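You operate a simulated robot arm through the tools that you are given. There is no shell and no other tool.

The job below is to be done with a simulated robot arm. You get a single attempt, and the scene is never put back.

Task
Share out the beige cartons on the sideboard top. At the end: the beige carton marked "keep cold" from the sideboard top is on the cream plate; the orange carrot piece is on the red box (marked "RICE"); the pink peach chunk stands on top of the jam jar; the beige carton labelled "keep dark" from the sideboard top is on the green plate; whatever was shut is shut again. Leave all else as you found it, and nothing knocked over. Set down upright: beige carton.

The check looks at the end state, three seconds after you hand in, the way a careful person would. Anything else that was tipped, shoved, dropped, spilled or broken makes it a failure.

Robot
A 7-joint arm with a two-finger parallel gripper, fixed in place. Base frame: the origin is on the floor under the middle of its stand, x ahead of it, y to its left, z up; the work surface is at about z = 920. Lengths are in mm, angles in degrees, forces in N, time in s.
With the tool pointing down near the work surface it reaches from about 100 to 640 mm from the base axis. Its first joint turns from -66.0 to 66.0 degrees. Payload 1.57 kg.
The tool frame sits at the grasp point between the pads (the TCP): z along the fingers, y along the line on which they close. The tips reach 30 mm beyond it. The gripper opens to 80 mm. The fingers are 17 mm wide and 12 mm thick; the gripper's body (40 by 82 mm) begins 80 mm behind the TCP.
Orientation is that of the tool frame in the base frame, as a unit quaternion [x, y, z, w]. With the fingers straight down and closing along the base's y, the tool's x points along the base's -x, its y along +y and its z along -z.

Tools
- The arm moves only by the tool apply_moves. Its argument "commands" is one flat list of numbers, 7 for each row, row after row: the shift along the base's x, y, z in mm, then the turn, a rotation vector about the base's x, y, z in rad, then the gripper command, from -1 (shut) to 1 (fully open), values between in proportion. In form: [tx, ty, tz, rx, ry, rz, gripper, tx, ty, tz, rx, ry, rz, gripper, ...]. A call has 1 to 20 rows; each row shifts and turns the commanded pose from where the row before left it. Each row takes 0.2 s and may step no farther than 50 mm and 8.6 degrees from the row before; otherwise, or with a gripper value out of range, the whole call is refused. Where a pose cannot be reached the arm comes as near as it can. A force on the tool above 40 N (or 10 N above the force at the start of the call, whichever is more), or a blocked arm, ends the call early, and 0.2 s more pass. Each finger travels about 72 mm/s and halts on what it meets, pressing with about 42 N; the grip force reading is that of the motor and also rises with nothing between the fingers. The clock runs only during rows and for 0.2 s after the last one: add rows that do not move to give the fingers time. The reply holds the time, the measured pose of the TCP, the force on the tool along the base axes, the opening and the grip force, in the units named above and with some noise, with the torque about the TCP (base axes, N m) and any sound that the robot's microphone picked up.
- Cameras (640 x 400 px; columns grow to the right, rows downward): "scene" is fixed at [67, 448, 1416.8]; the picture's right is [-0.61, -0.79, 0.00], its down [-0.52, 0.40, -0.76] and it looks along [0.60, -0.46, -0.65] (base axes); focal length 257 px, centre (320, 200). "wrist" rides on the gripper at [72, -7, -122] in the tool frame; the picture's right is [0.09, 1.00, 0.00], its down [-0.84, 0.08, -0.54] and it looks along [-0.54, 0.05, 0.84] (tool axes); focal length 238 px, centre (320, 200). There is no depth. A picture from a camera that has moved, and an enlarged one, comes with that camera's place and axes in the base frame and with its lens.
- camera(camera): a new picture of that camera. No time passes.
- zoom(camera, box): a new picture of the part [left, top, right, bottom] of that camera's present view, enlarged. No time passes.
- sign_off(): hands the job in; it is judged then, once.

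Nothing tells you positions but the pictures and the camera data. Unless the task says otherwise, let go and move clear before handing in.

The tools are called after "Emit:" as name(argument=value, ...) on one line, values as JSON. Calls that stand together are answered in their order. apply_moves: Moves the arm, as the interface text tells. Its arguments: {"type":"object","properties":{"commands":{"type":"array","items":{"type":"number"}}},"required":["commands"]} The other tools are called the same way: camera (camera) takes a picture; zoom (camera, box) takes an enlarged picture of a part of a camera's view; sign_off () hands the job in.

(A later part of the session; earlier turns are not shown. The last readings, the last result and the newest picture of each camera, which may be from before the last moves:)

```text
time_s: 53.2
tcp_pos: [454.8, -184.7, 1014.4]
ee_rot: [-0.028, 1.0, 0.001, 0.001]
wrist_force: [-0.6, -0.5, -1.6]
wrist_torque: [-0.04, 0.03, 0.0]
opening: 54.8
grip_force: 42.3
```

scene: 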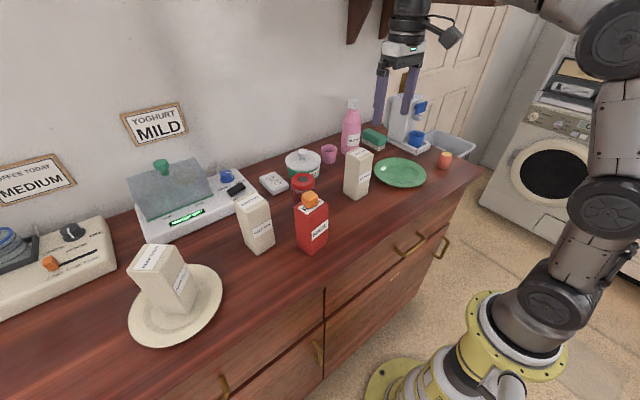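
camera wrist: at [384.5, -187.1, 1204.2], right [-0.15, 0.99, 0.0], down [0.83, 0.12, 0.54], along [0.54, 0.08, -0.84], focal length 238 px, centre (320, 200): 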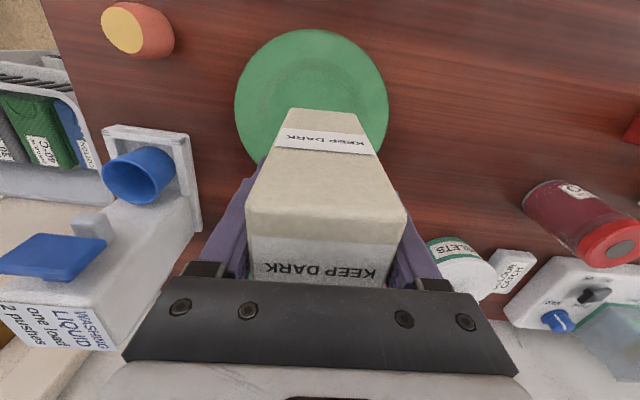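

Emit:
apply_moves(commands=[0, 0, -1.5, 0, 0, 0, -1, 0, 0, 0, 0, 0, 0, -1])

Emit:
zoom(camera="scene", box=[360, 120, 440, 200])

Emit:
zoom(camera="wrist", box=[200, 0, 440, 200])

```text
time_s: 53.8
tcp_pos: [455.2, -186.0, 1015.5]
ee_rot: [-0.029, 1.0, 0.001, 0.003]
wrist_force: [-3.9, 1.1, 15.8]
wrist_torque: [0.05, 0.87, -0.06]
opening: 54.9
grip_force: 41.7
```

```text
5.00 times, centred on (400, 160) of scene
camera zoom: at [66.6, 448.1, 1416.7], right [-0.61, -0.79, 0.0], down [-0.52, 0.4, -0.76], along [0.6, -0.46, -0.65], focal length 1284 px, centre (-80, 400)
```

zoom: 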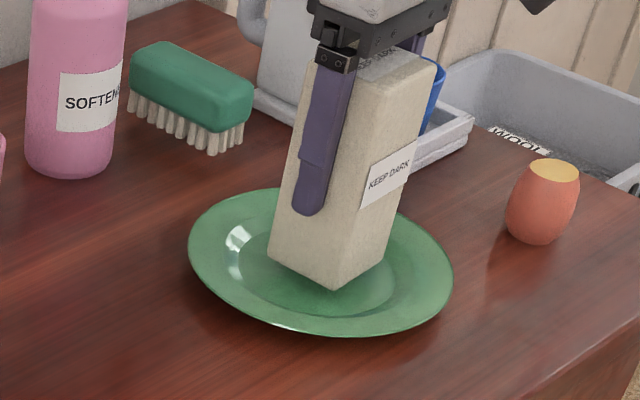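

```text
2.00 times, centred on (320, 100) of wrist
camera zoom: at [382.8, -195.8, 1135.2], right [-0.15, 0.99, 0.0], down [0.83, 0.12, 0.55], along [0.54, 0.08, -0.84], focal length 477 px, centre (320, 400)
```

zoom: 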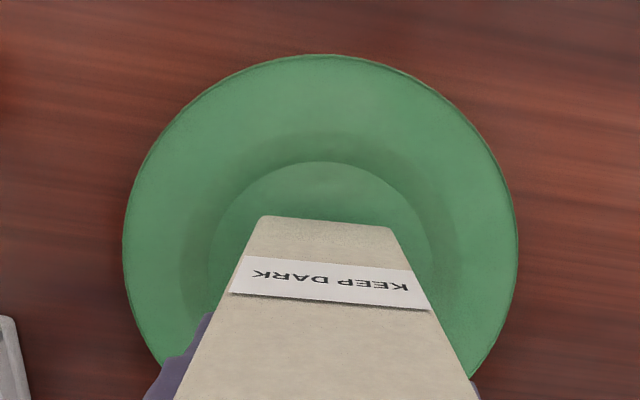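

Contact reached with a firm push, so I relieve it by 1 mm and check.

Emit:
apply_moves(commands=[0, 0, 1, 0, 0, 0, -1, 0, 0, 0, 0, 0, 0, -1])

```text
time_s: 54.4
tcp_pos: [455.3, -185.8, 1014.3]
ee_rot: [-0.027, 1.0, 0.001, 0.002]
wrist_force: [1.4, 3.1, 12.4]
wrist_torque: [-0.03, 0.24, -0.06]
opening: 54.7
grip_force: 42.1
```

Emit:
apply_moves(commands=[0, 0, 1, 0, 0, 0, -1, 0, 0, 0, 0, 0, 0, -1])

```text
time_s: 55.0
tcp_pos: [455.0, -185.9, 1014.0]
ee_rot: [-0.028, 1.0, 0.001, 0.001]
wrist_force: [5.0, 1.0, 7.9]
wrist_torque: [-0.21, -0.38, 0.09]
opening: 54.9
grip_force: 41.8
```

Emit:
apply_moves(commands=[0, 0, 0.8, 0, 0, 0, -1, 0, 0, 0, 0, 0, 0, -1])

```text
time_s: 55.6
tcp_pos: [453.7, -185.7, 1014.4]
ee_rot: [-0.028, 1.0, 0.002, 0.001]
wrist_force: [3.2, 1.5, 5.8]
wrist_torque: [-0.14, -0.39, 0.1]
opening: 54.9
grip_force: 42.2
```

The load is light now. I open the fingers and check that the carton stays upright.

Emit:
apply_moves(commands=[0, 0, 0, 0, 0, 0, 0, 0, 0, 0, 0, 0, 0, 0.5, 0, 0, 0, 0, 0, 0, 1, 0, 0, 0, 0, 0, 0, 1])

Emit:
camera(camera="wrist")

Emit:
zoom(camera="scene", box=[360, 120, 440, 200])

```text
time_s: 56.6
tcp_pos: [454.2, -186.6, 1014.1]
ee_rot: [-0.029, 1.0, 0.0, 0.001]
wrist_force: [-0.3, 0.0, 0.8]
wrist_torque: [0.0, -0.01, -0.01]
opening: 79.9
grip_force: 0.1
```

```text
taken
camera wrist: at [382.3, -196.8, 1135.8], right [-0.15, 0.99, 0.0], down [0.83, 0.12, 0.54], along [0.54, 0.08, -0.84], focal length 238 px, centre (320, 200)
```

wrist: 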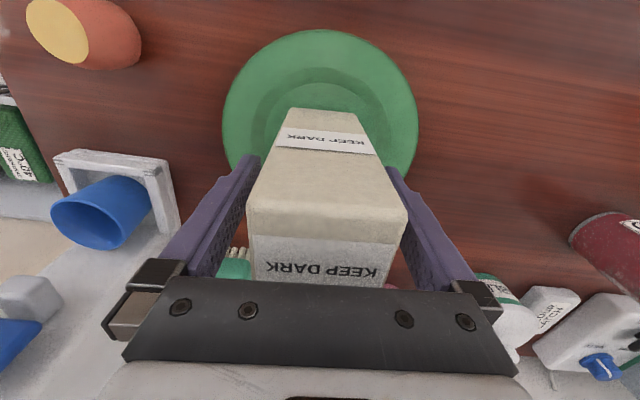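

```text
5.00 times, centred on (400, 160) of scene
camera zoom: at [67.0, 448.0, 1416.8], right [-0.61, -0.79, 0.0], down [-0.52, 0.4, -0.76], along [0.6, -0.46, -0.65], focal length 1284 px, centre (-80, 400)
```

zoom: 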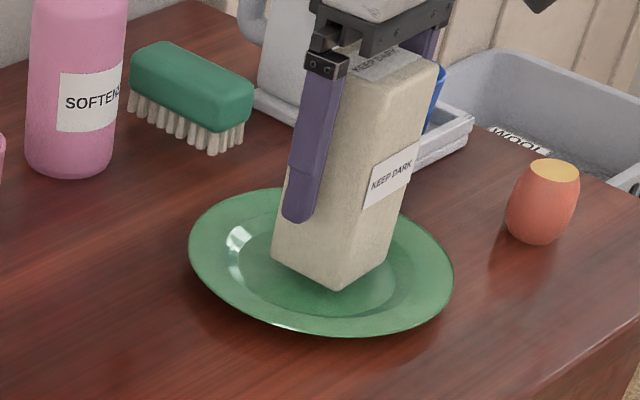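

The dark carton stands on the green plate. I rise straight up and move over to the peach chunk near (398, -348).

Emit:
apply_moves(commands=[0, 0, 15, 0, 0, 0, 1, 0, 0, 45, 0, 0, 0, 1, 0, 0, 45, 0, 0, 0, 1, 0, 0, 45, 0, 0, 0, 1, -15, -43, 0, 0, 0, -0.056, 1, -15, -43, 0, 0, 0, 0, 1, -15, -43, 0, 0, 0, 0, 1, -10, -33, 0, 0, 0, 0, 1, 0, 0, 0, 0, 0, 0, 1])

Emit:
camera(camera="wrist")

Emit:
camera(camera="scene")

```text
time_s: 58.1
tcp_pos: [464.1, -189.4, 1175.9]
ee_rot: [-0.102, 0.995, -0.001, 0.009]
wrist_force: [0.2, -0.3, 0.4]
wrist_torque: [0.01, 0.02, 0.01]
opening: 80.0
grip_force: 0.1
stopped in row 7: the arm was blocked; the commanded pose is now the measured one
```

```text
taken
camera wrist: at [393.9, -209.4, 1295.8], right [-0.29, 0.96, -0.01], down [0.79, 0.25, 0.56], along [0.53, 0.16, -0.83], focal length 238 px, centre (320, 200)
```

wrist: 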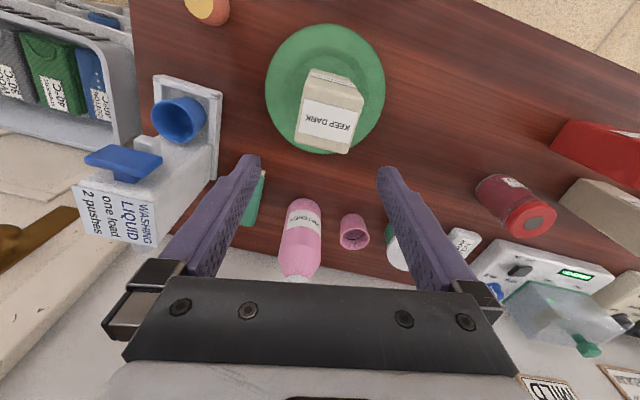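

```text
taken
```

scene: 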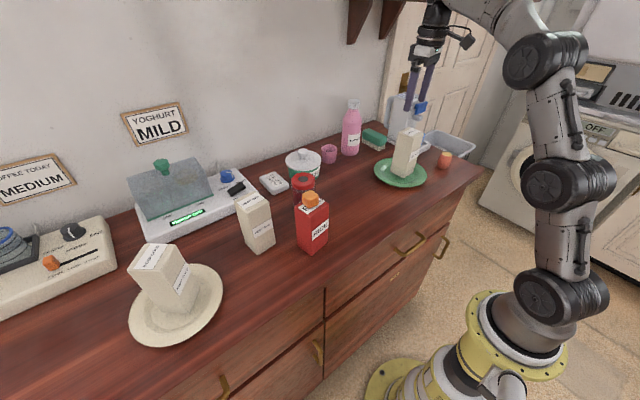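

The arm reported being blocked on its way, with no force on the tool, so something higher up may be near the shelf. I look closely before moving on.

Emit:
zoom(camera="scene", box=[340, 0, 640, 190])

Emit:
zoom(camera="scene", box=[380, 0, 480, 70])

Emit:
zoom(camera="wrist", box=[230, 0, 420, 170])

```text
2.11 times, centred on (490, 95) of scene
camera zoom: at [66.9, 449.8, 1416.1], right [-0.61, -0.79, 0.0], down [-0.52, 0.4, -0.76], along [0.6, -0.46, -0.65], focal length 541 px, centre (-38, 421)
```

zoom: 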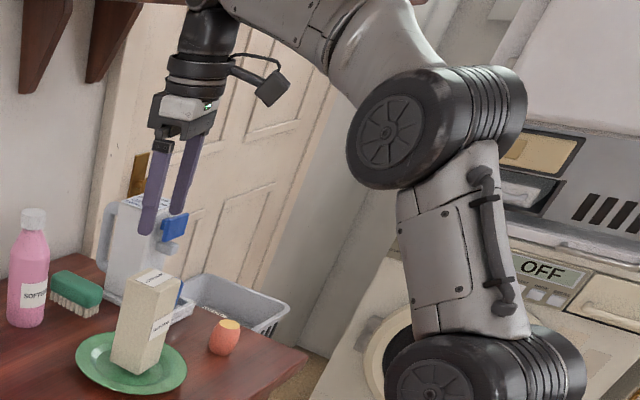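

```text
5.71 times, centred on (430, 35) of scene
camera zoom: at [66.9, 449.8, 1416.1], right [-0.61, -0.79, 0.0], down [-0.52, 0.4, -0.76], along [0.6, -0.46, -0.65], focal length 1467 px, centre (-309, 1143)
```

zoom: 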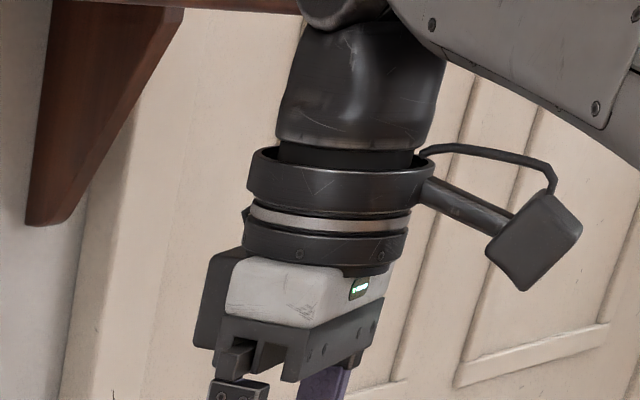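

```text
2.35 times, centred on (325, 85) of wrist
camera zoom: at [393.9, -209.4, 1295.8], right [-0.29, 0.96, -0.01], down [0.79, 0.25, 0.56], along [0.53, 0.16, -0.83], focal length 561 px, centre (308, 471)
```

zoom: 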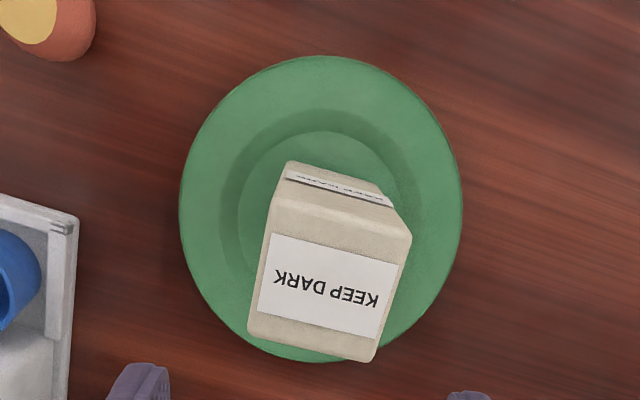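

Emit:
apply_moves(commands=[0, 0, 0, 0, 0, 0, 1, 0, 0, 0, 0, 0, 0, 1])

Emit:
zoom(camera="scene", box=[300, 0, 640, 220])

```text
time_s: 58.7
tcp_pos: [465.2, -188.6, 1175.7]
ee_rot: [-0.102, 0.995, -0.001, 0.009]
wrist_force: [1.0, -0.3, 0.0]
wrist_torque: [0.04, 0.02, 0.01]
opening: 80.0
grip_force: 0.0
```

```text
1.82 times, centred on (470, 110) of scene
camera zoom: at [66.7, 450.1, 1416.0], right [-0.61, -0.79, 0.0], down [-0.52, 0.4, -0.76], along [0.6, -0.46, -0.65], focal length 467 px, centre (47, 364)
```

zoom: 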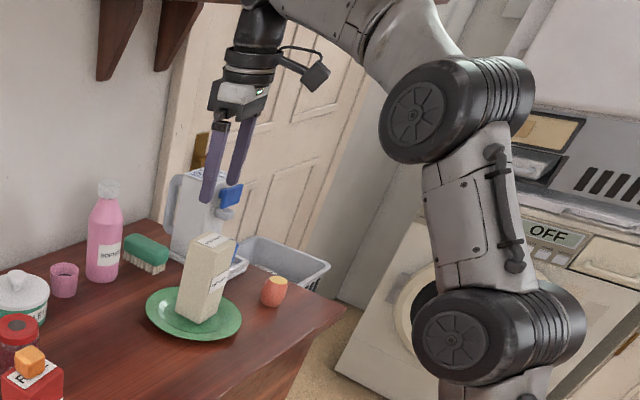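

The scene camera's reported position is shifted 2 mm, so the stand is being strained: an arm link is pressing on something toward -y that is out of view up high. I back away toward +y and inward and see whether the strain disappears.

Emit:
apply_moves(commands=[-10, 20, 0, 0, 0, 0, 1, -20, 20, 0, 0, 0, 0, 1, -25, 20, 0, 0, 0, 0, 1, 0, 0, 0, 0, 0, 0, 1])

Emit:
zoom(camera="scene", box=[300, 0, 640, 220])

```text
time_s: 59.7
tcp_pos: [410.4, -134.5, 1172.5]
ee_rot: [-0.097, 0.995, 0.002, 0.004]
wrist_force: [-0.2, -0.1, -0.7]
wrist_torque: [-0.01, 0.02, -0.02]
opening: 80.1
grip_force: 0.1
```

```text
1.82 times, centred on (470, 110) of scene
camera zoom: at [67.0, 448.0, 1416.8], right [-0.61, -0.79, 0.0], down [-0.52, 0.4, -0.76], along [0.6, -0.46, -0.65], focal length 467 px, centre (47, 364)
```

zoom: 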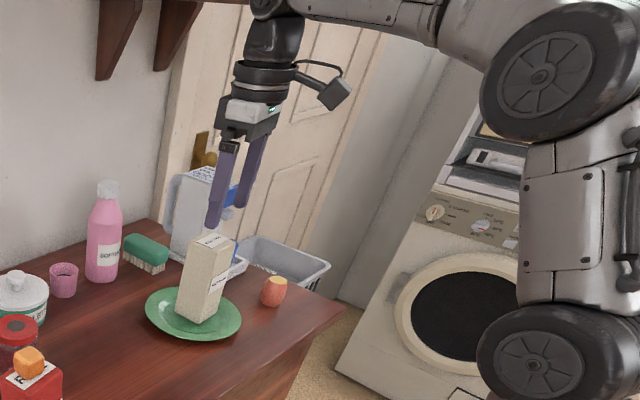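

The strain is gone and the camera is back in place. I want to know what is overhead there, so I look at the top strip of the scene view.

Emit:
zoom(camera="scene", box=[330, 0, 560, 60])

Emit:
camera(camera="scene")

Emit:
camera(camera="wrist")

```text
2.78 times, centred on (445, 30) of scene
camera zoom: at [67.0, 448.0, 1416.8], right [-0.61, -0.79, 0.0], down [-0.52, 0.4, -0.76], along [0.6, -0.46, -0.65], focal length 714 px, centre (-28, 673)
```

zoom: 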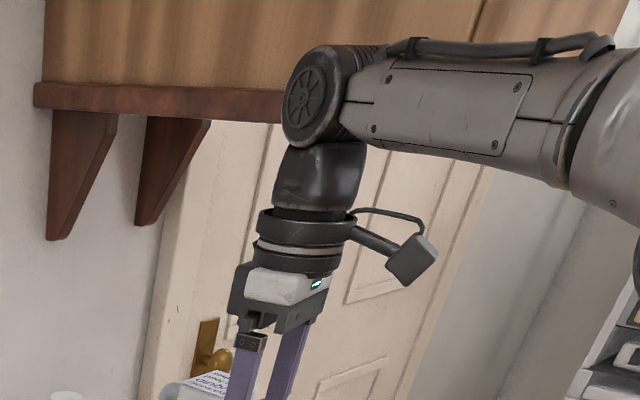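

```text
taken
```

scene: 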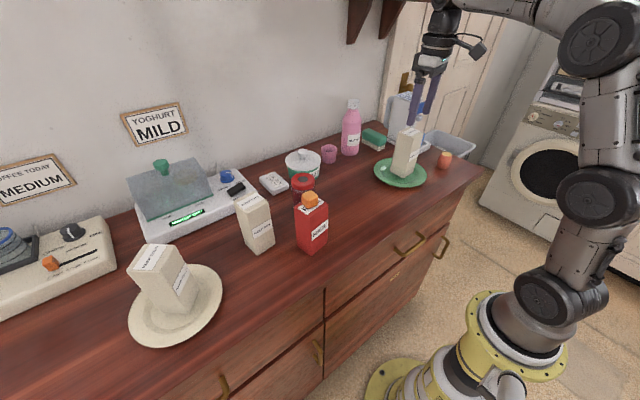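

```text
taken
camera wrist: at [340.1, -155.3, 1291.8], right [-0.28, 0.96, 0.0], down [0.8, 0.24, 0.55], along [0.53, 0.16, -0.84], focal length 238 px, centre (320, 200)
```

wrist: 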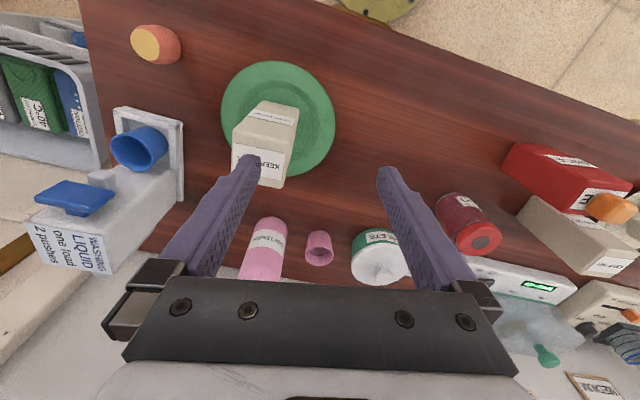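

The zoomed strip shows a cupboard overhead: it covers roughly x > 300, y < -235 above z ≈ 1377, and the wrist joint was pushed against its side. I will go to the peach low and inside, keeping the TCP below about z = 1080 there.

Emit:
apply_moves(commands=[-38, 0, -30, 0, 0, -0.1, 1, -37, 0, -35, 0, 0, -0.1, 1, 0, 0, -35, 0, 0, 0, 1, 0, -20, -5, 0, 0, 0, 1, 0, 0, 0, 0, 0, 0, 1])

Emit:
zoom(camera="scene", box=[330, 0, 640, 200])

Emit:
camera(camera="wrist")

```text
refused: row 2 steps farther than a row can; nothing moved
```

```text
2.00 times, centred on (485, 100) of scene
camera zoom: at [67.0, 448.0, 1416.8], right [-0.61, -0.79, 0.0], down [-0.52, 0.4, -0.76], along [0.6, -0.46, -0.65], focal length 514 px, centre (-10, 400)
```

zoom: 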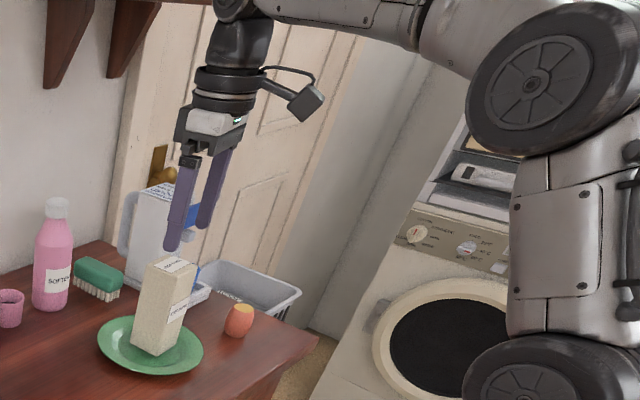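

```text
taken
camera wrist: at [340.1, -155.3, 1291.8], right [-0.28, 0.96, 0.0], down [0.8, 0.24, 0.55], along [0.53, 0.16, -0.84], focal length 238 px, centre (320, 200)
```

wrist: 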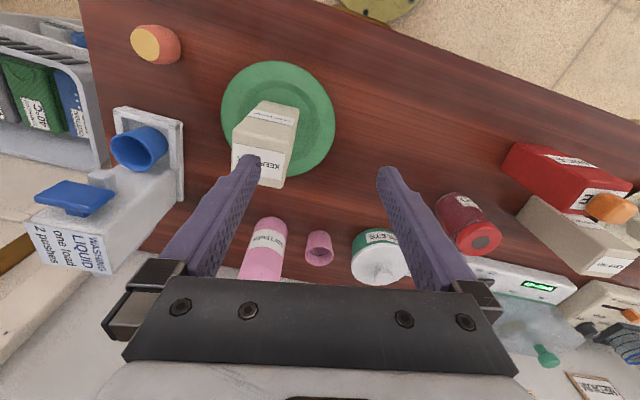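

One row was too long and the call was refused; I repeat it with shorter rows, going inward first and then down.

Emit:
apply_moves(commands=[-35, 0, -15, 0, 0, -0.1, 1, -35, 5, -20, 0, 0, -0.1, 1, -5, 0, -35, 0, 0, 0, 1, 0, -10, -32, 0, 0, 0, 1, 0, 0, 0, 0, 0, 0, 1, 0, 0, 0, 0, 0, 0, 1])

Emit:
zoom(camera="scene", box=[330, 0, 640, 200])

Emit:
camera(camera="wrist")

```text
time_s: 61.1
tcp_pos: [335.7, -140.3, 1067.9]
ee_rot: [0.002, 1.0, 0.0, 0.005]
wrist_force: [1.1, 0.1, -0.4]
wrist_torque: [0.0, 0.0, -0.02]
opening: 80.0
grip_force: 0.1
```

```text
2.00 times, centred on (485, 100) of scene
camera zoom: at [67.0, 448.0, 1416.8], right [-0.61, -0.79, 0.0], down [-0.52, 0.4, -0.76], along [0.6, -0.46, -0.65], focal length 514 px, centre (-10, 400)
```

zoom: 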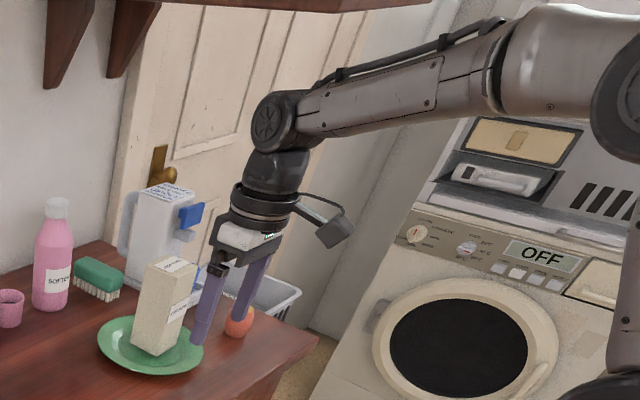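

```text
taken
camera wrist: at [262.0, -146.3, 1188.7], right [-0.09, 1.0, 0.0], down [0.83, 0.07, 0.55], along [0.55, 0.05, -0.83], focal length 238 px, centre (320, 200)
```

wrist: 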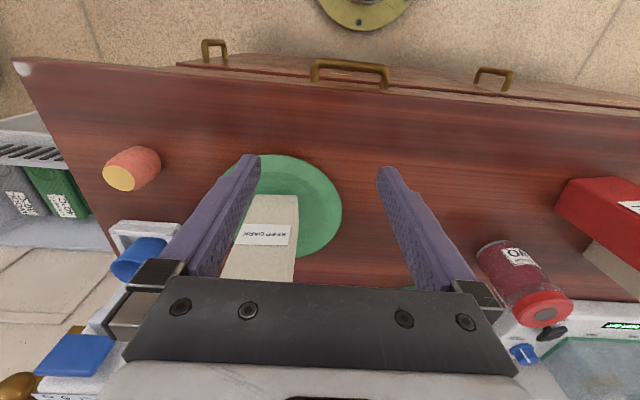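

Clear of the cupboard now. I slide along -y at this low height to the peach.

Emit:
apply_moves(commands=[3, -45, 0, 0, 0.01, 0, 1, 3, -45, 0, 0, 0, 0, 1, 3, -45, 0, 0, 0, 0, 1, 3, -45, 0, 0, 0, 0, 1, 0, 0, 0, 0, 0, 0, 1, 0, 0, 0, 0, 0, 0, 1])

Emit:
zoom(camera="scene", box=[330, 0, 640, 200])

Emit:
camera(camera="wrist")

```text
time_s: 62.5
tcp_pos: [348.3, -319.4, 1069.3]
ee_rot: [0.003, 1.0, 0.001, -0.001]
wrist_force: [0.1, 0.2, 0.2]
wrist_torque: [0.02, -0.05, 0.01]
opening: 80.2
grip_force: 0.1
```

```text
2.00 times, centred on (485, 100) of scene
camera zoom: at [67.0, 448.0, 1416.8], right [-0.61, -0.79, 0.0], down [-0.52, 0.4, -0.76], along [0.6, -0.46, -0.65], focal length 514 px, centre (-10, 400)
```

zoom: 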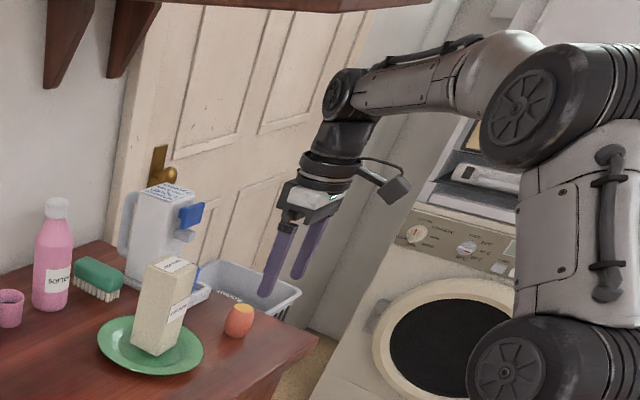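

```text
taken
camera wrist: at [275.9, -324.5, 1189.8], right [-0.09, 1.0, 0.0], down [0.84, 0.07, 0.54], along [0.54, 0.05, -0.84], focal length 238 px, centre (320, 200)
```

wrist: 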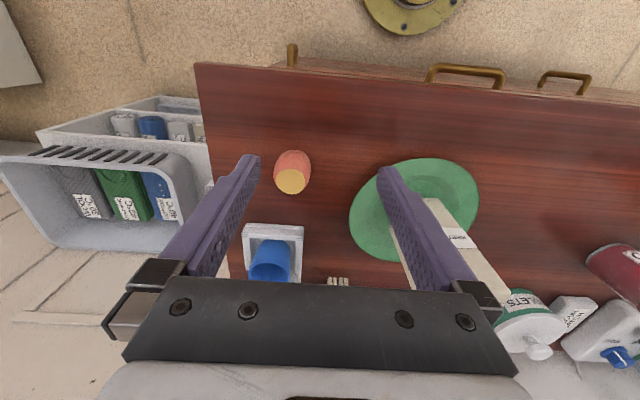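

Emit:
zoom(camera="wrist", box=[250, 130, 340, 220])

Emit:
zoom(camera="scene", box=[420, 130, 470, 180])

```text
4.44 times, centred on (295, 175) of wrist
camera zoom: at [275.9, -324.5, 1189.8], right [-0.09, 1.0, 0.0], down [0.84, 0.07, 0.54], along [0.54, 0.05, -0.84], focal length 1059 px, centre (431, 311)
```

zoom: 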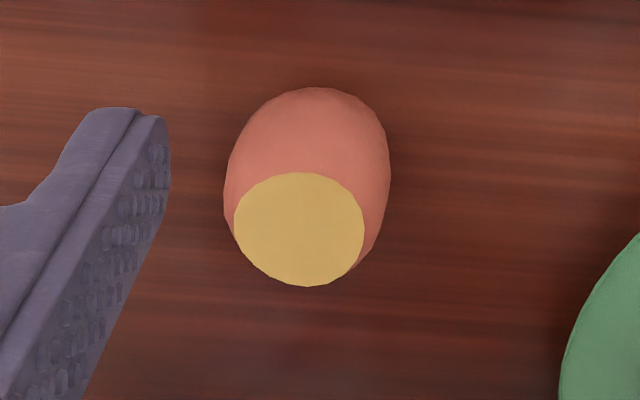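

```text
8.00 times, centred on (445, 155) of scene
camera zoom: at [67.0, 448.0, 1416.8], right [-0.61, -0.79, 0.0], down [-0.52, 0.4, -0.76], along [0.6, -0.46, -0.65], focal length 2054 px, centre (-680, 560)
```

zoom: 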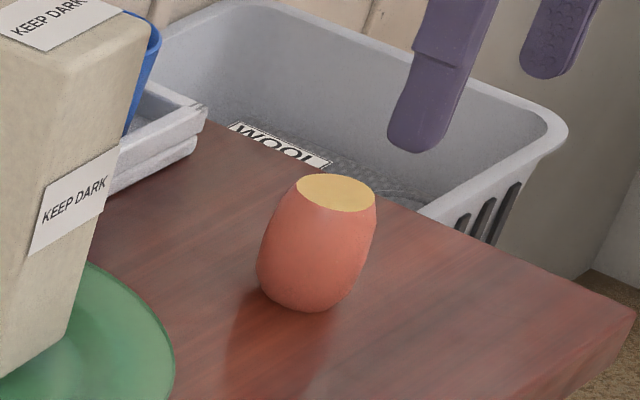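

The peach is about 42 mm wide and 48 mm tall, at (398, -345). I move above it and check before descending.

Emit:
apply_moves(commands=[25, -13, 0, 0, 0, 0, 1, 24, -13, -20, 0, 0, 0, 1, 0, 0, -37, 0, 0, 0, 1, 0, 0, 0, 0, 0, 0, 1, 0, 0, 0, 0, 0, 0, 1])

Emit:
camera(camera="wrist")

Emit:
zoom(camera="scene", box=[390, 70, 510, 190])

```text
time_s: 63.7
tcp_pos: [396.5, -345.0, 1014.6]
ee_rot: [0.003, 1.0, 0.0, 0.0]
wrist_force: [0.0, 0.2, -0.6]
wrist_torque: [-0.02, 0.03, -0.01]
opening: 80.0
grip_force: 0.0
```

```text
taken
camera wrist: at [324.2, -352.3, 1136.1], right [-0.09, 1.0, 0.0], down [0.84, 0.07, 0.54], along [0.54, 0.05, -0.84], focal length 238 px, centre (320, 200)
```

wrist: 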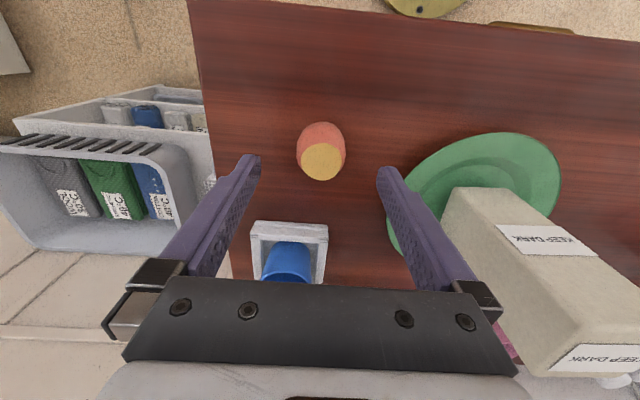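

```text
3.33 times, centred on (450, 130) of scene
camera zoom: at [67.0, 448.0, 1416.8], right [-0.61, -0.79, 0.0], down [-0.52, 0.4, -0.76], along [0.6, -0.46, -0.65], focal length 856 px, centre (-113, 433)
```

zoom: 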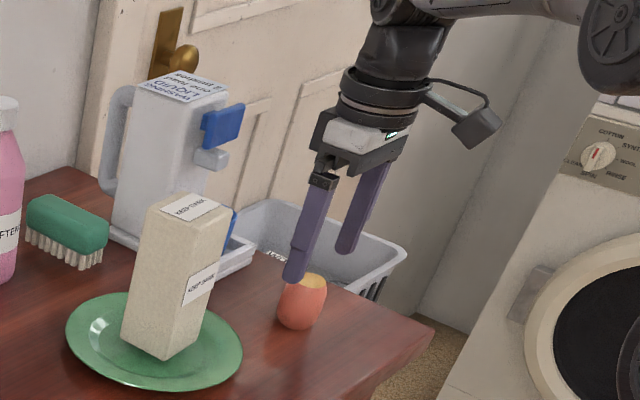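

The peach is right below the TCP. I descend to grip height and close on it.

Emit:
apply_moves(commands=[0, 0, -20, 0, 0, 0, 1, 0, 0, -20, 0, 0, 0, 1, 0, 0, -19, 0, 0, 0, 1, 0, 0, 0, 0, 0, 0, 1, 0, 0, 0, 0, 0, 0, -1, 0, 0, 0, 0, 0, 0, -1, 0, 0, 0, 0, 0, 0, -1, 0, 0, 0, 0, 0, 0, -1])

Emit:
camera(camera="wrist")

Emit:
zoom(camera="scene", box=[410, 110, 490, 190])

```text
time_s: 65.5
tcp_pos: [396.8, -346.4, 955.6]
ee_rot: [0.001, 1.0, 0.0, -0.001]
wrist_force: [0.2, -1.1, 0.3]
wrist_torque: [-0.01, 0.0, -0.04]
opening: 38.8
grip_force: 42.2
```

```text
taken
camera wrist: at [324.4, -351.8, 1077.2], right [-0.09, 1.0, 0.0], down [0.84, 0.07, 0.54], along [0.54, 0.05, -0.84], focal length 238 px, centre (320, 200)
```

wrist: 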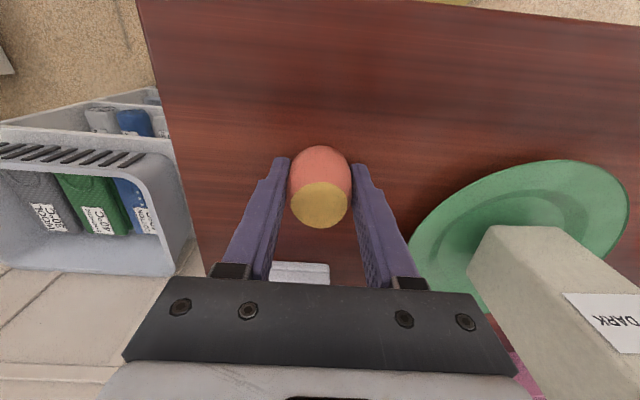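

```text
5.00 times, centred on (450, 150) of scene
camera zoom: at [67.0, 448.0, 1416.8], right [-0.61, -0.79, 0.0], down [-0.52, 0.4, -0.76], along [0.6, -0.46, -0.65], focal length 1284 px, centre (-330, 450)
```

zoom: 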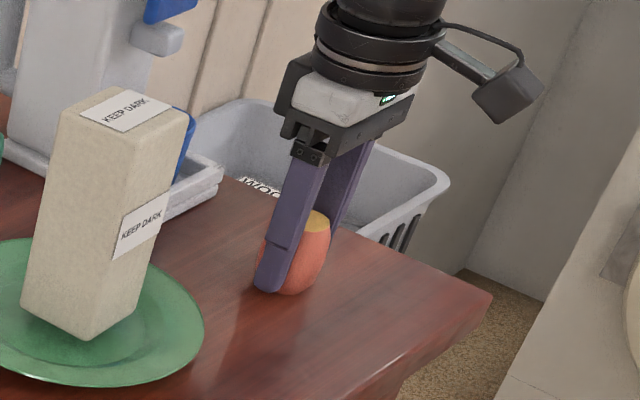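

Gripped (38.8 mm). I lift gently, retreat inward below the cupboard and come back along +y.

Emit:
apply_moves(commands=[0, 0, 8, 0, 0, 0, -1, 0, 0, 25, 0, 0, 0, -1, 0, 0, 40, 0, 0, 0, -1, -20, 10, 20, 0, 0, 0, -1, -25, 12, 18, 0, 0, 0, -1, 0, 0, 0, 0, 0, 0, -1])

Emit:
camera(camera="wrist")

Emit:
zoom(camera="scene", box=[330, 0, 640, 200])

```text
time_s: 66.9
tcp_pos: [350.1, -324.0, 1069.0]
ee_rot: [0.003, 1.0, 0.001, 0.0]
wrist_force: [0.4, 0.0, 0.2]
wrist_torque: [0.01, 0.01, -0.01]
opening: 38.5
grip_force: 41.7
```

```text
taken
camera wrist: at [277.2, -329.6, 1189.8], right [-0.09, 1.0, 0.0], down [0.84, 0.07, 0.54], along [0.54, 0.05, -0.84], focal length 238 px, centre (320, 200)
```

wrist: 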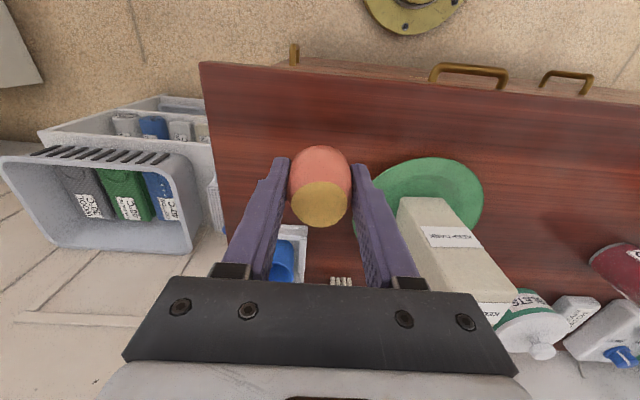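

```text
2.00 times, centred on (485, 100) of scene
camera zoom: at [67.0, 448.0, 1416.8], right [-0.61, -0.79, 0.0], down [-0.52, 0.4, -0.76], along [0.6, -0.46, -0.65], focal length 514 px, centre (-10, 400)
```

zoom: 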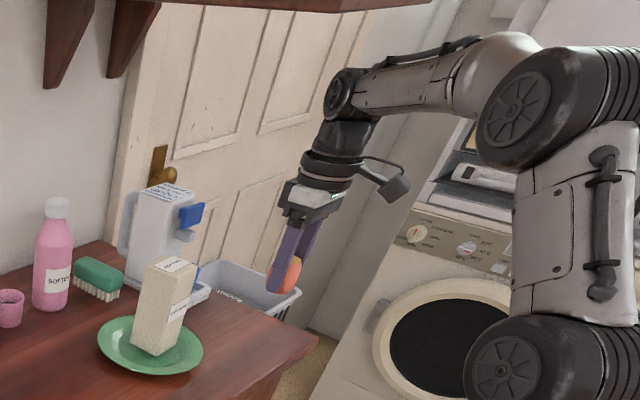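

The peach is secure. I return along +y under the cupboard, then climb and approach the jam jar for a measuring look.

Emit:
apply_moves(commands=[0, 45, 0, 0, 0, 0, -1, 0, 45, 0, 0, 0, 0, -1, 0, 45, 0, 0, 0, 0, -1, 0, 45, 0, 0, 0, 0, -1, 5, 43, 20, 0, 0, 0, -1, 5, 43, 20, 0, 0, 0, -1, 5, 43, 20, 0, 0, 0, -1, 5, 43, 20, 0, 0, 0, -1, 15, 40, 10, 0, 0, 0, -1, 15, 40, 10, 0, 0, 0, -1, 0, 0, 0, 0, 0, 0, -1, 0, 0, 0, 0, 0, 0, -1])

Emit:
camera(camera="wrist")

Emit:
camera(camera="scene")

```text
time_s: 69.5
tcp_pos: [400.5, 108.7, 1166.9]
ee_rot: [0.003, 1.0, 0.0, 0.0]
wrist_force: [0.0, 1.2, -0.7]
wrist_torque: [0.01, 0.01, 0.0]
opening: 38.3
grip_force: 42.2
```

```text
taken
camera wrist: at [328.8, 103.0, 1287.7], right [-0.09, 1.0, 0.0], down [0.84, 0.07, 0.54], along [0.54, 0.05, -0.84], focal length 238 px, centre (320, 200)
```

wrist: 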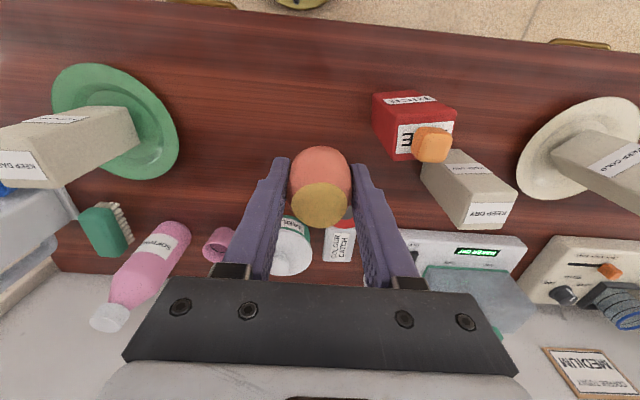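

```text
taken
```

scene: 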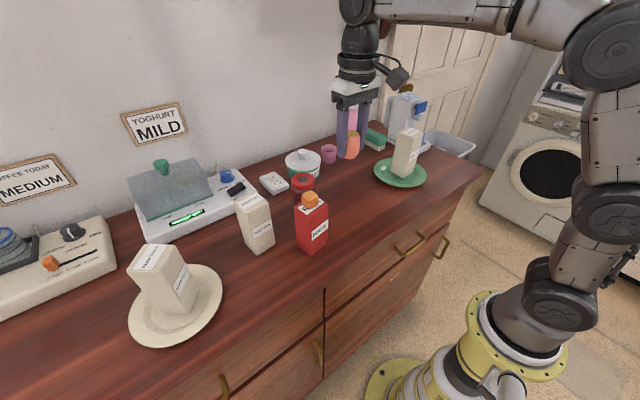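

Triangulating several earlier views puts the jam-jar lid at (516, 155) with its top at z ≈ 1020. I bring the peach over it at moderate height and check in both cameras.

Emit:
apply_moves(commands=[20, 8, -25, 0, 0, 0, -1, 20, 8, -25, 0, 0, 0, -1, 19, 7.6, -5, 0, 0, 0, -1, 19, 7.6, -5, 0, 0, 0, -1, 19, 7.6, -5, 0, 0, 0, -1, 18.5, 7.5, -5, 0, 0, 0, -1, 0, 0, 0, 0, 0, 0, -1, 0, 0, 0, 0, 0, 0, -1])

Emit:
camera(camera="wrist")

Emit:
zoom(camera="scene", box=[250, 100, 370, 220])

```text
time_s: 71.3
tcp_pos: [516.0, 156.0, 1094.4]
ee_rot: [0.002, 1.0, 0.001, 0.0]
wrist_force: [-0.8, 0.3, -0.5]
wrist_torque: [-0.02, 0.02, -0.01]
opening: 38.1
grip_force: 41.7
```

```text
taken
camera wrist: at [443.5, 149.1, 1216.6], right [-0.09, 1.0, 0.0], down [0.84, 0.07, 0.54], along [0.54, 0.05, -0.84], focal length 238 px, centre (320, 200)
```

wrist: 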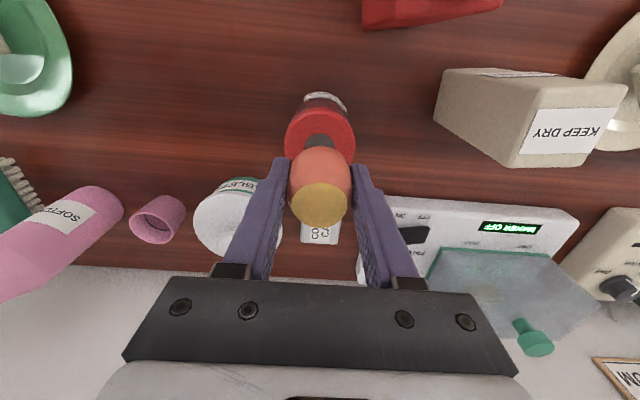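

```text
3.33 times, centred on (310, 160) of scene
camera zoom: at [67.0, 448.0, 1416.8], right [-0.61, -0.79, 0.0], down [-0.52, 0.4, -0.76], along [0.6, -0.46, -0.65], focal length 856 px, centre (353, 333)
```

zoom: 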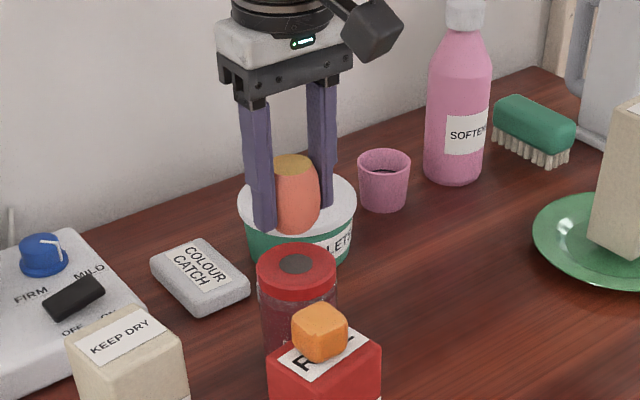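

Emit:
zoom(camera="wrist", box=[260, 80, 380, 190])

Emit:
zoom(camera="scene", box=[275, 145, 335, 205])

```text
3.64 times, centred on (320, 135) of wrist
camera zoom: at [443.5, 149.1, 1216.6], right [-0.09, 1.0, 0.0], down [0.84, 0.07, 0.54], along [0.54, 0.05, -0.84], focal length 867 px, centre (320, 436)
```

zoom: 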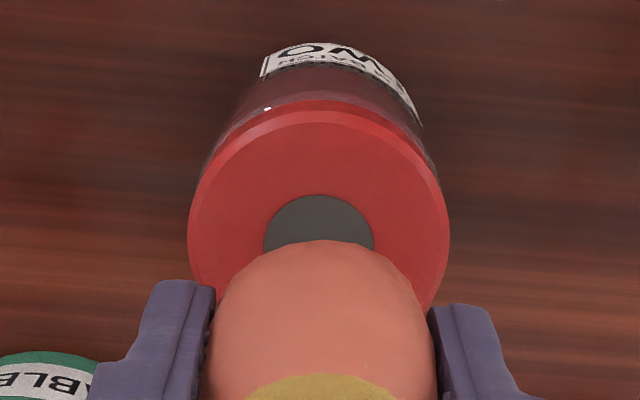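

```text
6.67 times, centred on (305, 175) of scene
camera zoom: at [67.0, 448.0, 1416.8], right [-0.61, -0.79, 0.0], down [-0.52, 0.4, -0.76], along [0.6, -0.46, -0.65], focal length 1712 px, centre (420, 367)
```

zoom: 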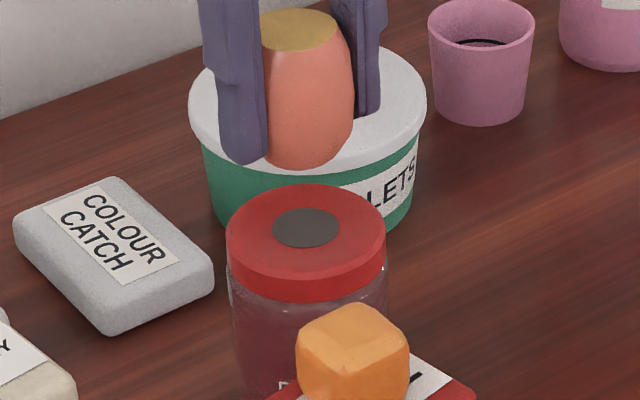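

The peach is centred over the lid within 1 mm. I lower it to a few millimetres above the lid.

Emit:
apply_moves(commands=[-0.5, 0, -15, 0, 0, 0, -1, 0, 0, -15, 0, 0, 0, -1, 0, 0, -3, 0, 0, 0, -1, 0, 0, 0, 0, 0, 0, -1, 0, 0, 0, 0, 0, 0, -1])

Emit:
zoom(camera="scene", box=[275, 145, 335, 205])

Emit:
zoom(camera="wrist", box=[260, 80, 380, 240])

```text
time_s: 72.5
tcp_pos: [515.2, 155.6, 1061.2]
ee_rot: [0.003, 1.0, 0.0, 0.0]
wrist_force: [0.5, 0.1, 0.3]
wrist_torque: [0.01, 0.02, 0.04]
opening: 38.1
grip_force: 41.9
```

```text
6.67 times, centred on (305, 175) of scene
camera zoom: at [67.0, 448.0, 1416.8], right [-0.61, -0.79, 0.0], down [-0.52, 0.4, -0.76], along [0.6, -0.46, -0.65], focal length 1712 px, centre (420, 367)
```

zoom: 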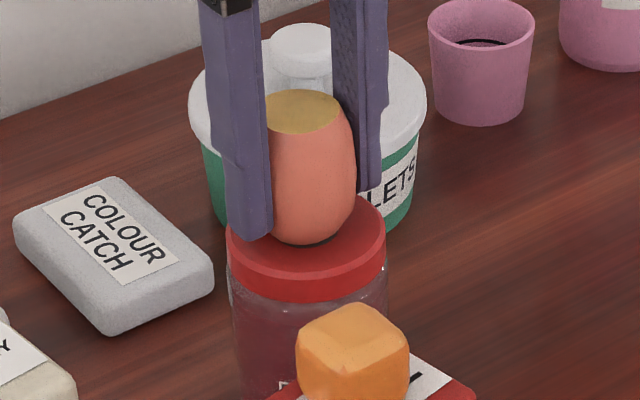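

```text
2.50 times, centred on (320, 160) of wrist
camera zoom: at [443.5, 149.2, 1182.7], right [-0.09, 1.0, 0.0], down [0.84, 0.07, 0.54], along [0.54, 0.05, -0.84], focal length 596 px, centre (320, 300)
```

zoom: 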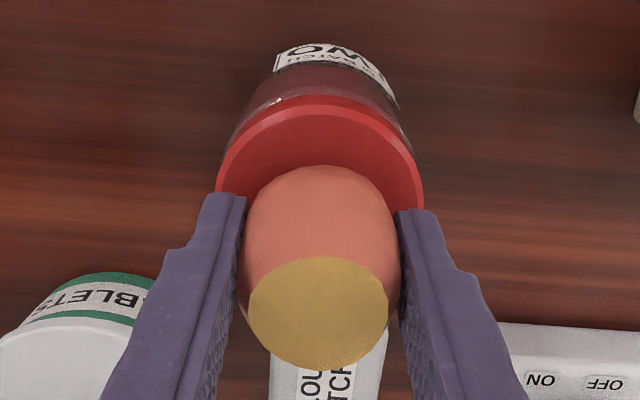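

A few mm remain. I lower in small steps, watching the force.

Emit:
apply_moves(commands=[0, 0, -2, 0, 0, 0, -1, 0, 0, 0, 0, 0, 0, -1])

Emit:
apply_moves(commands=[0, 0, -1.5, 0, 0, 0, -1, 0, 0, 0, 0, 0, 0, -1])

```text
time_s: 73.1
tcp_pos: [514.4, 154.9, 1059.5]
ee_rot: [0.003, 1.0, -0.001, 0.0]
wrist_force: [0.4, 0.8, -0.9]
wrist_torque: [0.01, 0.02, 0.01]
opening: 38.4
grip_force: 42.4
```

```text
time_s: 73.7
tcp_pos: [515.7, 154.1, 1059.0]
ee_rot: [0.003, 1.0, 0.0, -0.001]
wrist_force: [0.1, -0.4, -0.3]
wrist_torque: [0.02, 0.0, 0.01]
opening: 38.0
grip_force: 42.1
```

Still no contact at about 1058; I keep stepping down.

Emit:
apply_moves(commands=[0, 0, -1.2, 0, 0, 0, -1, 0, 0, 0, 0, 0, 0, -1])

```text
time_s: 74.3
tcp_pos: [514.9, 154.8, 1058.3]
ee_rot: [0.002, 1.0, 0.0, 0.002]
wrist_force: [-1.6, -3.8, 9.2]
wrist_torque: [-0.16, 0.08, 0.05]
opening: 38.0
grip_force: 41.4
```

Contact (9 N). I ease back slightly and check both views before letting go.

Emit:
apply_moves(commands=[0, 0, 0.7, 0, 0, 0, -1, 0, 0, 0, 0, 0, 0, -1])

Emit:
zoom(camera="scene", box=[275, 145, 335, 205])

Emit:
zoom(camera="wrist", box=[260, 80, 380, 240])

```text
time_s: 74.9
tcp_pos: [514.0, 153.4, 1058.0]
ee_rot: [0.002, 1.0, 0.001, 0.002]
wrist_force: [-1.5, -0.3, 9.8]
wrist_torque: [0.0, 0.04, 0.03]
opening: 38.4
grip_force: 41.4
```

```text
6.67 times, centred on (305, 175) of scene
camera zoom: at [66.8, 447.9, 1416.8], right [-0.61, -0.79, 0.0], down [-0.52, 0.4, -0.76], along [0.6, -0.46, -0.65], focal length 1712 px, centre (420, 367)
```

zoom: 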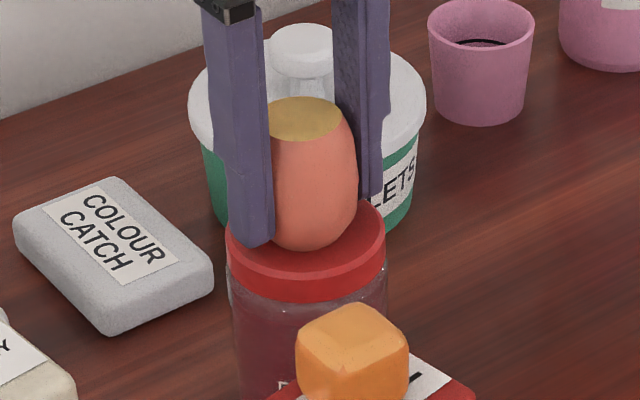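

```text
2.50 times, centred on (320, 160) of wrist
camera zoom: at [442.5, 148.7, 1179.7], right [-0.09, 1.0, 0.0], down [0.84, 0.07, 0.54], along [0.54, 0.05, -0.84], focal length 596 px, centre (320, 300)
```

zoom: 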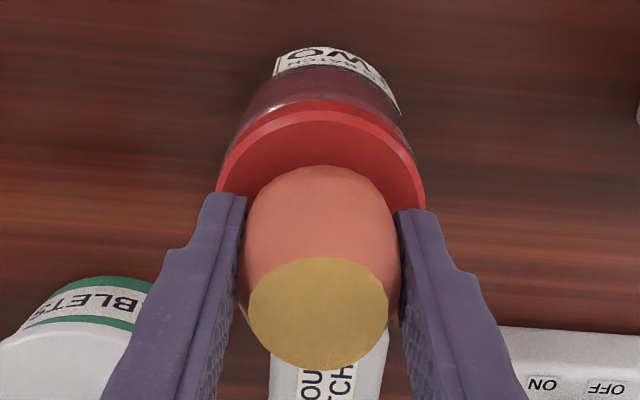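

Emit:
apply_moves(commands=[0, 0, 0.8, 0, 0, 0, -1, 0, 0, 0, 0, 0, 0, -1])

```text
time_s: 75.5
tcp_pos: [515.2, 155.4, 1058.9]
ee_rot: [0.003, 1.0, 0.001, 0.0]
wrist_force: [0.3, 1.3, 4.8]
wrist_torque: [0.1, -0.08, 0.03]
opening: 38.1
grip_force: 41.8
```

The peach rests on the lid with a light load. I release by opening a little in steps and look.

Emit:
apply_moves(commands=[0, 0, 0, 0, 0, 0, 0.1, 0, 0, 0, 0, 0, 0, 0.35, 0, 0, 0, 0, 0, 0, 0.6, 0, 0, 0, 0, 0, 0, 0.6])

Emit:
zoom(camera="scene", box=[275, 145, 335, 205])

Emit:
camera(camera="wrist")

```text
time_s: 76.5
tcp_pos: [514.7, 155.0, 1058.8]
ee_rot: [0.003, 1.0, 0.0, -0.001]
wrist_force: [-0.2, -1.3, -0.7]
wrist_torque: [0.02, -0.02, -0.01]
opening: 63.9
grip_force: 0.2
```

```text
6.67 times, centred on (305, 175) of scene
camera zoom: at [67.0, 448.0, 1416.8], right [-0.61, -0.79, 0.0], down [-0.52, 0.4, -0.76], along [0.6, -0.46, -0.65], focal length 1712 px, centre (420, 367)
```

zoom: 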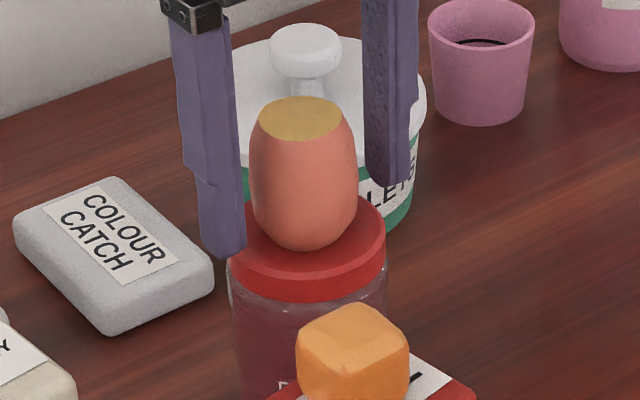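

```text
taken
camera wrist: at [442.8, 148.6, 1180.3], right [-0.09, 1.0, 0.0], down [0.84, 0.07, 0.54], along [0.54, 0.05, -0.84], focal length 238 px, centre (320, 200)
```

wrist: 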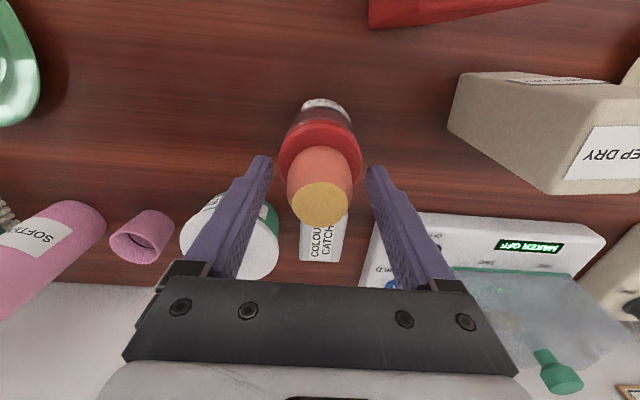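

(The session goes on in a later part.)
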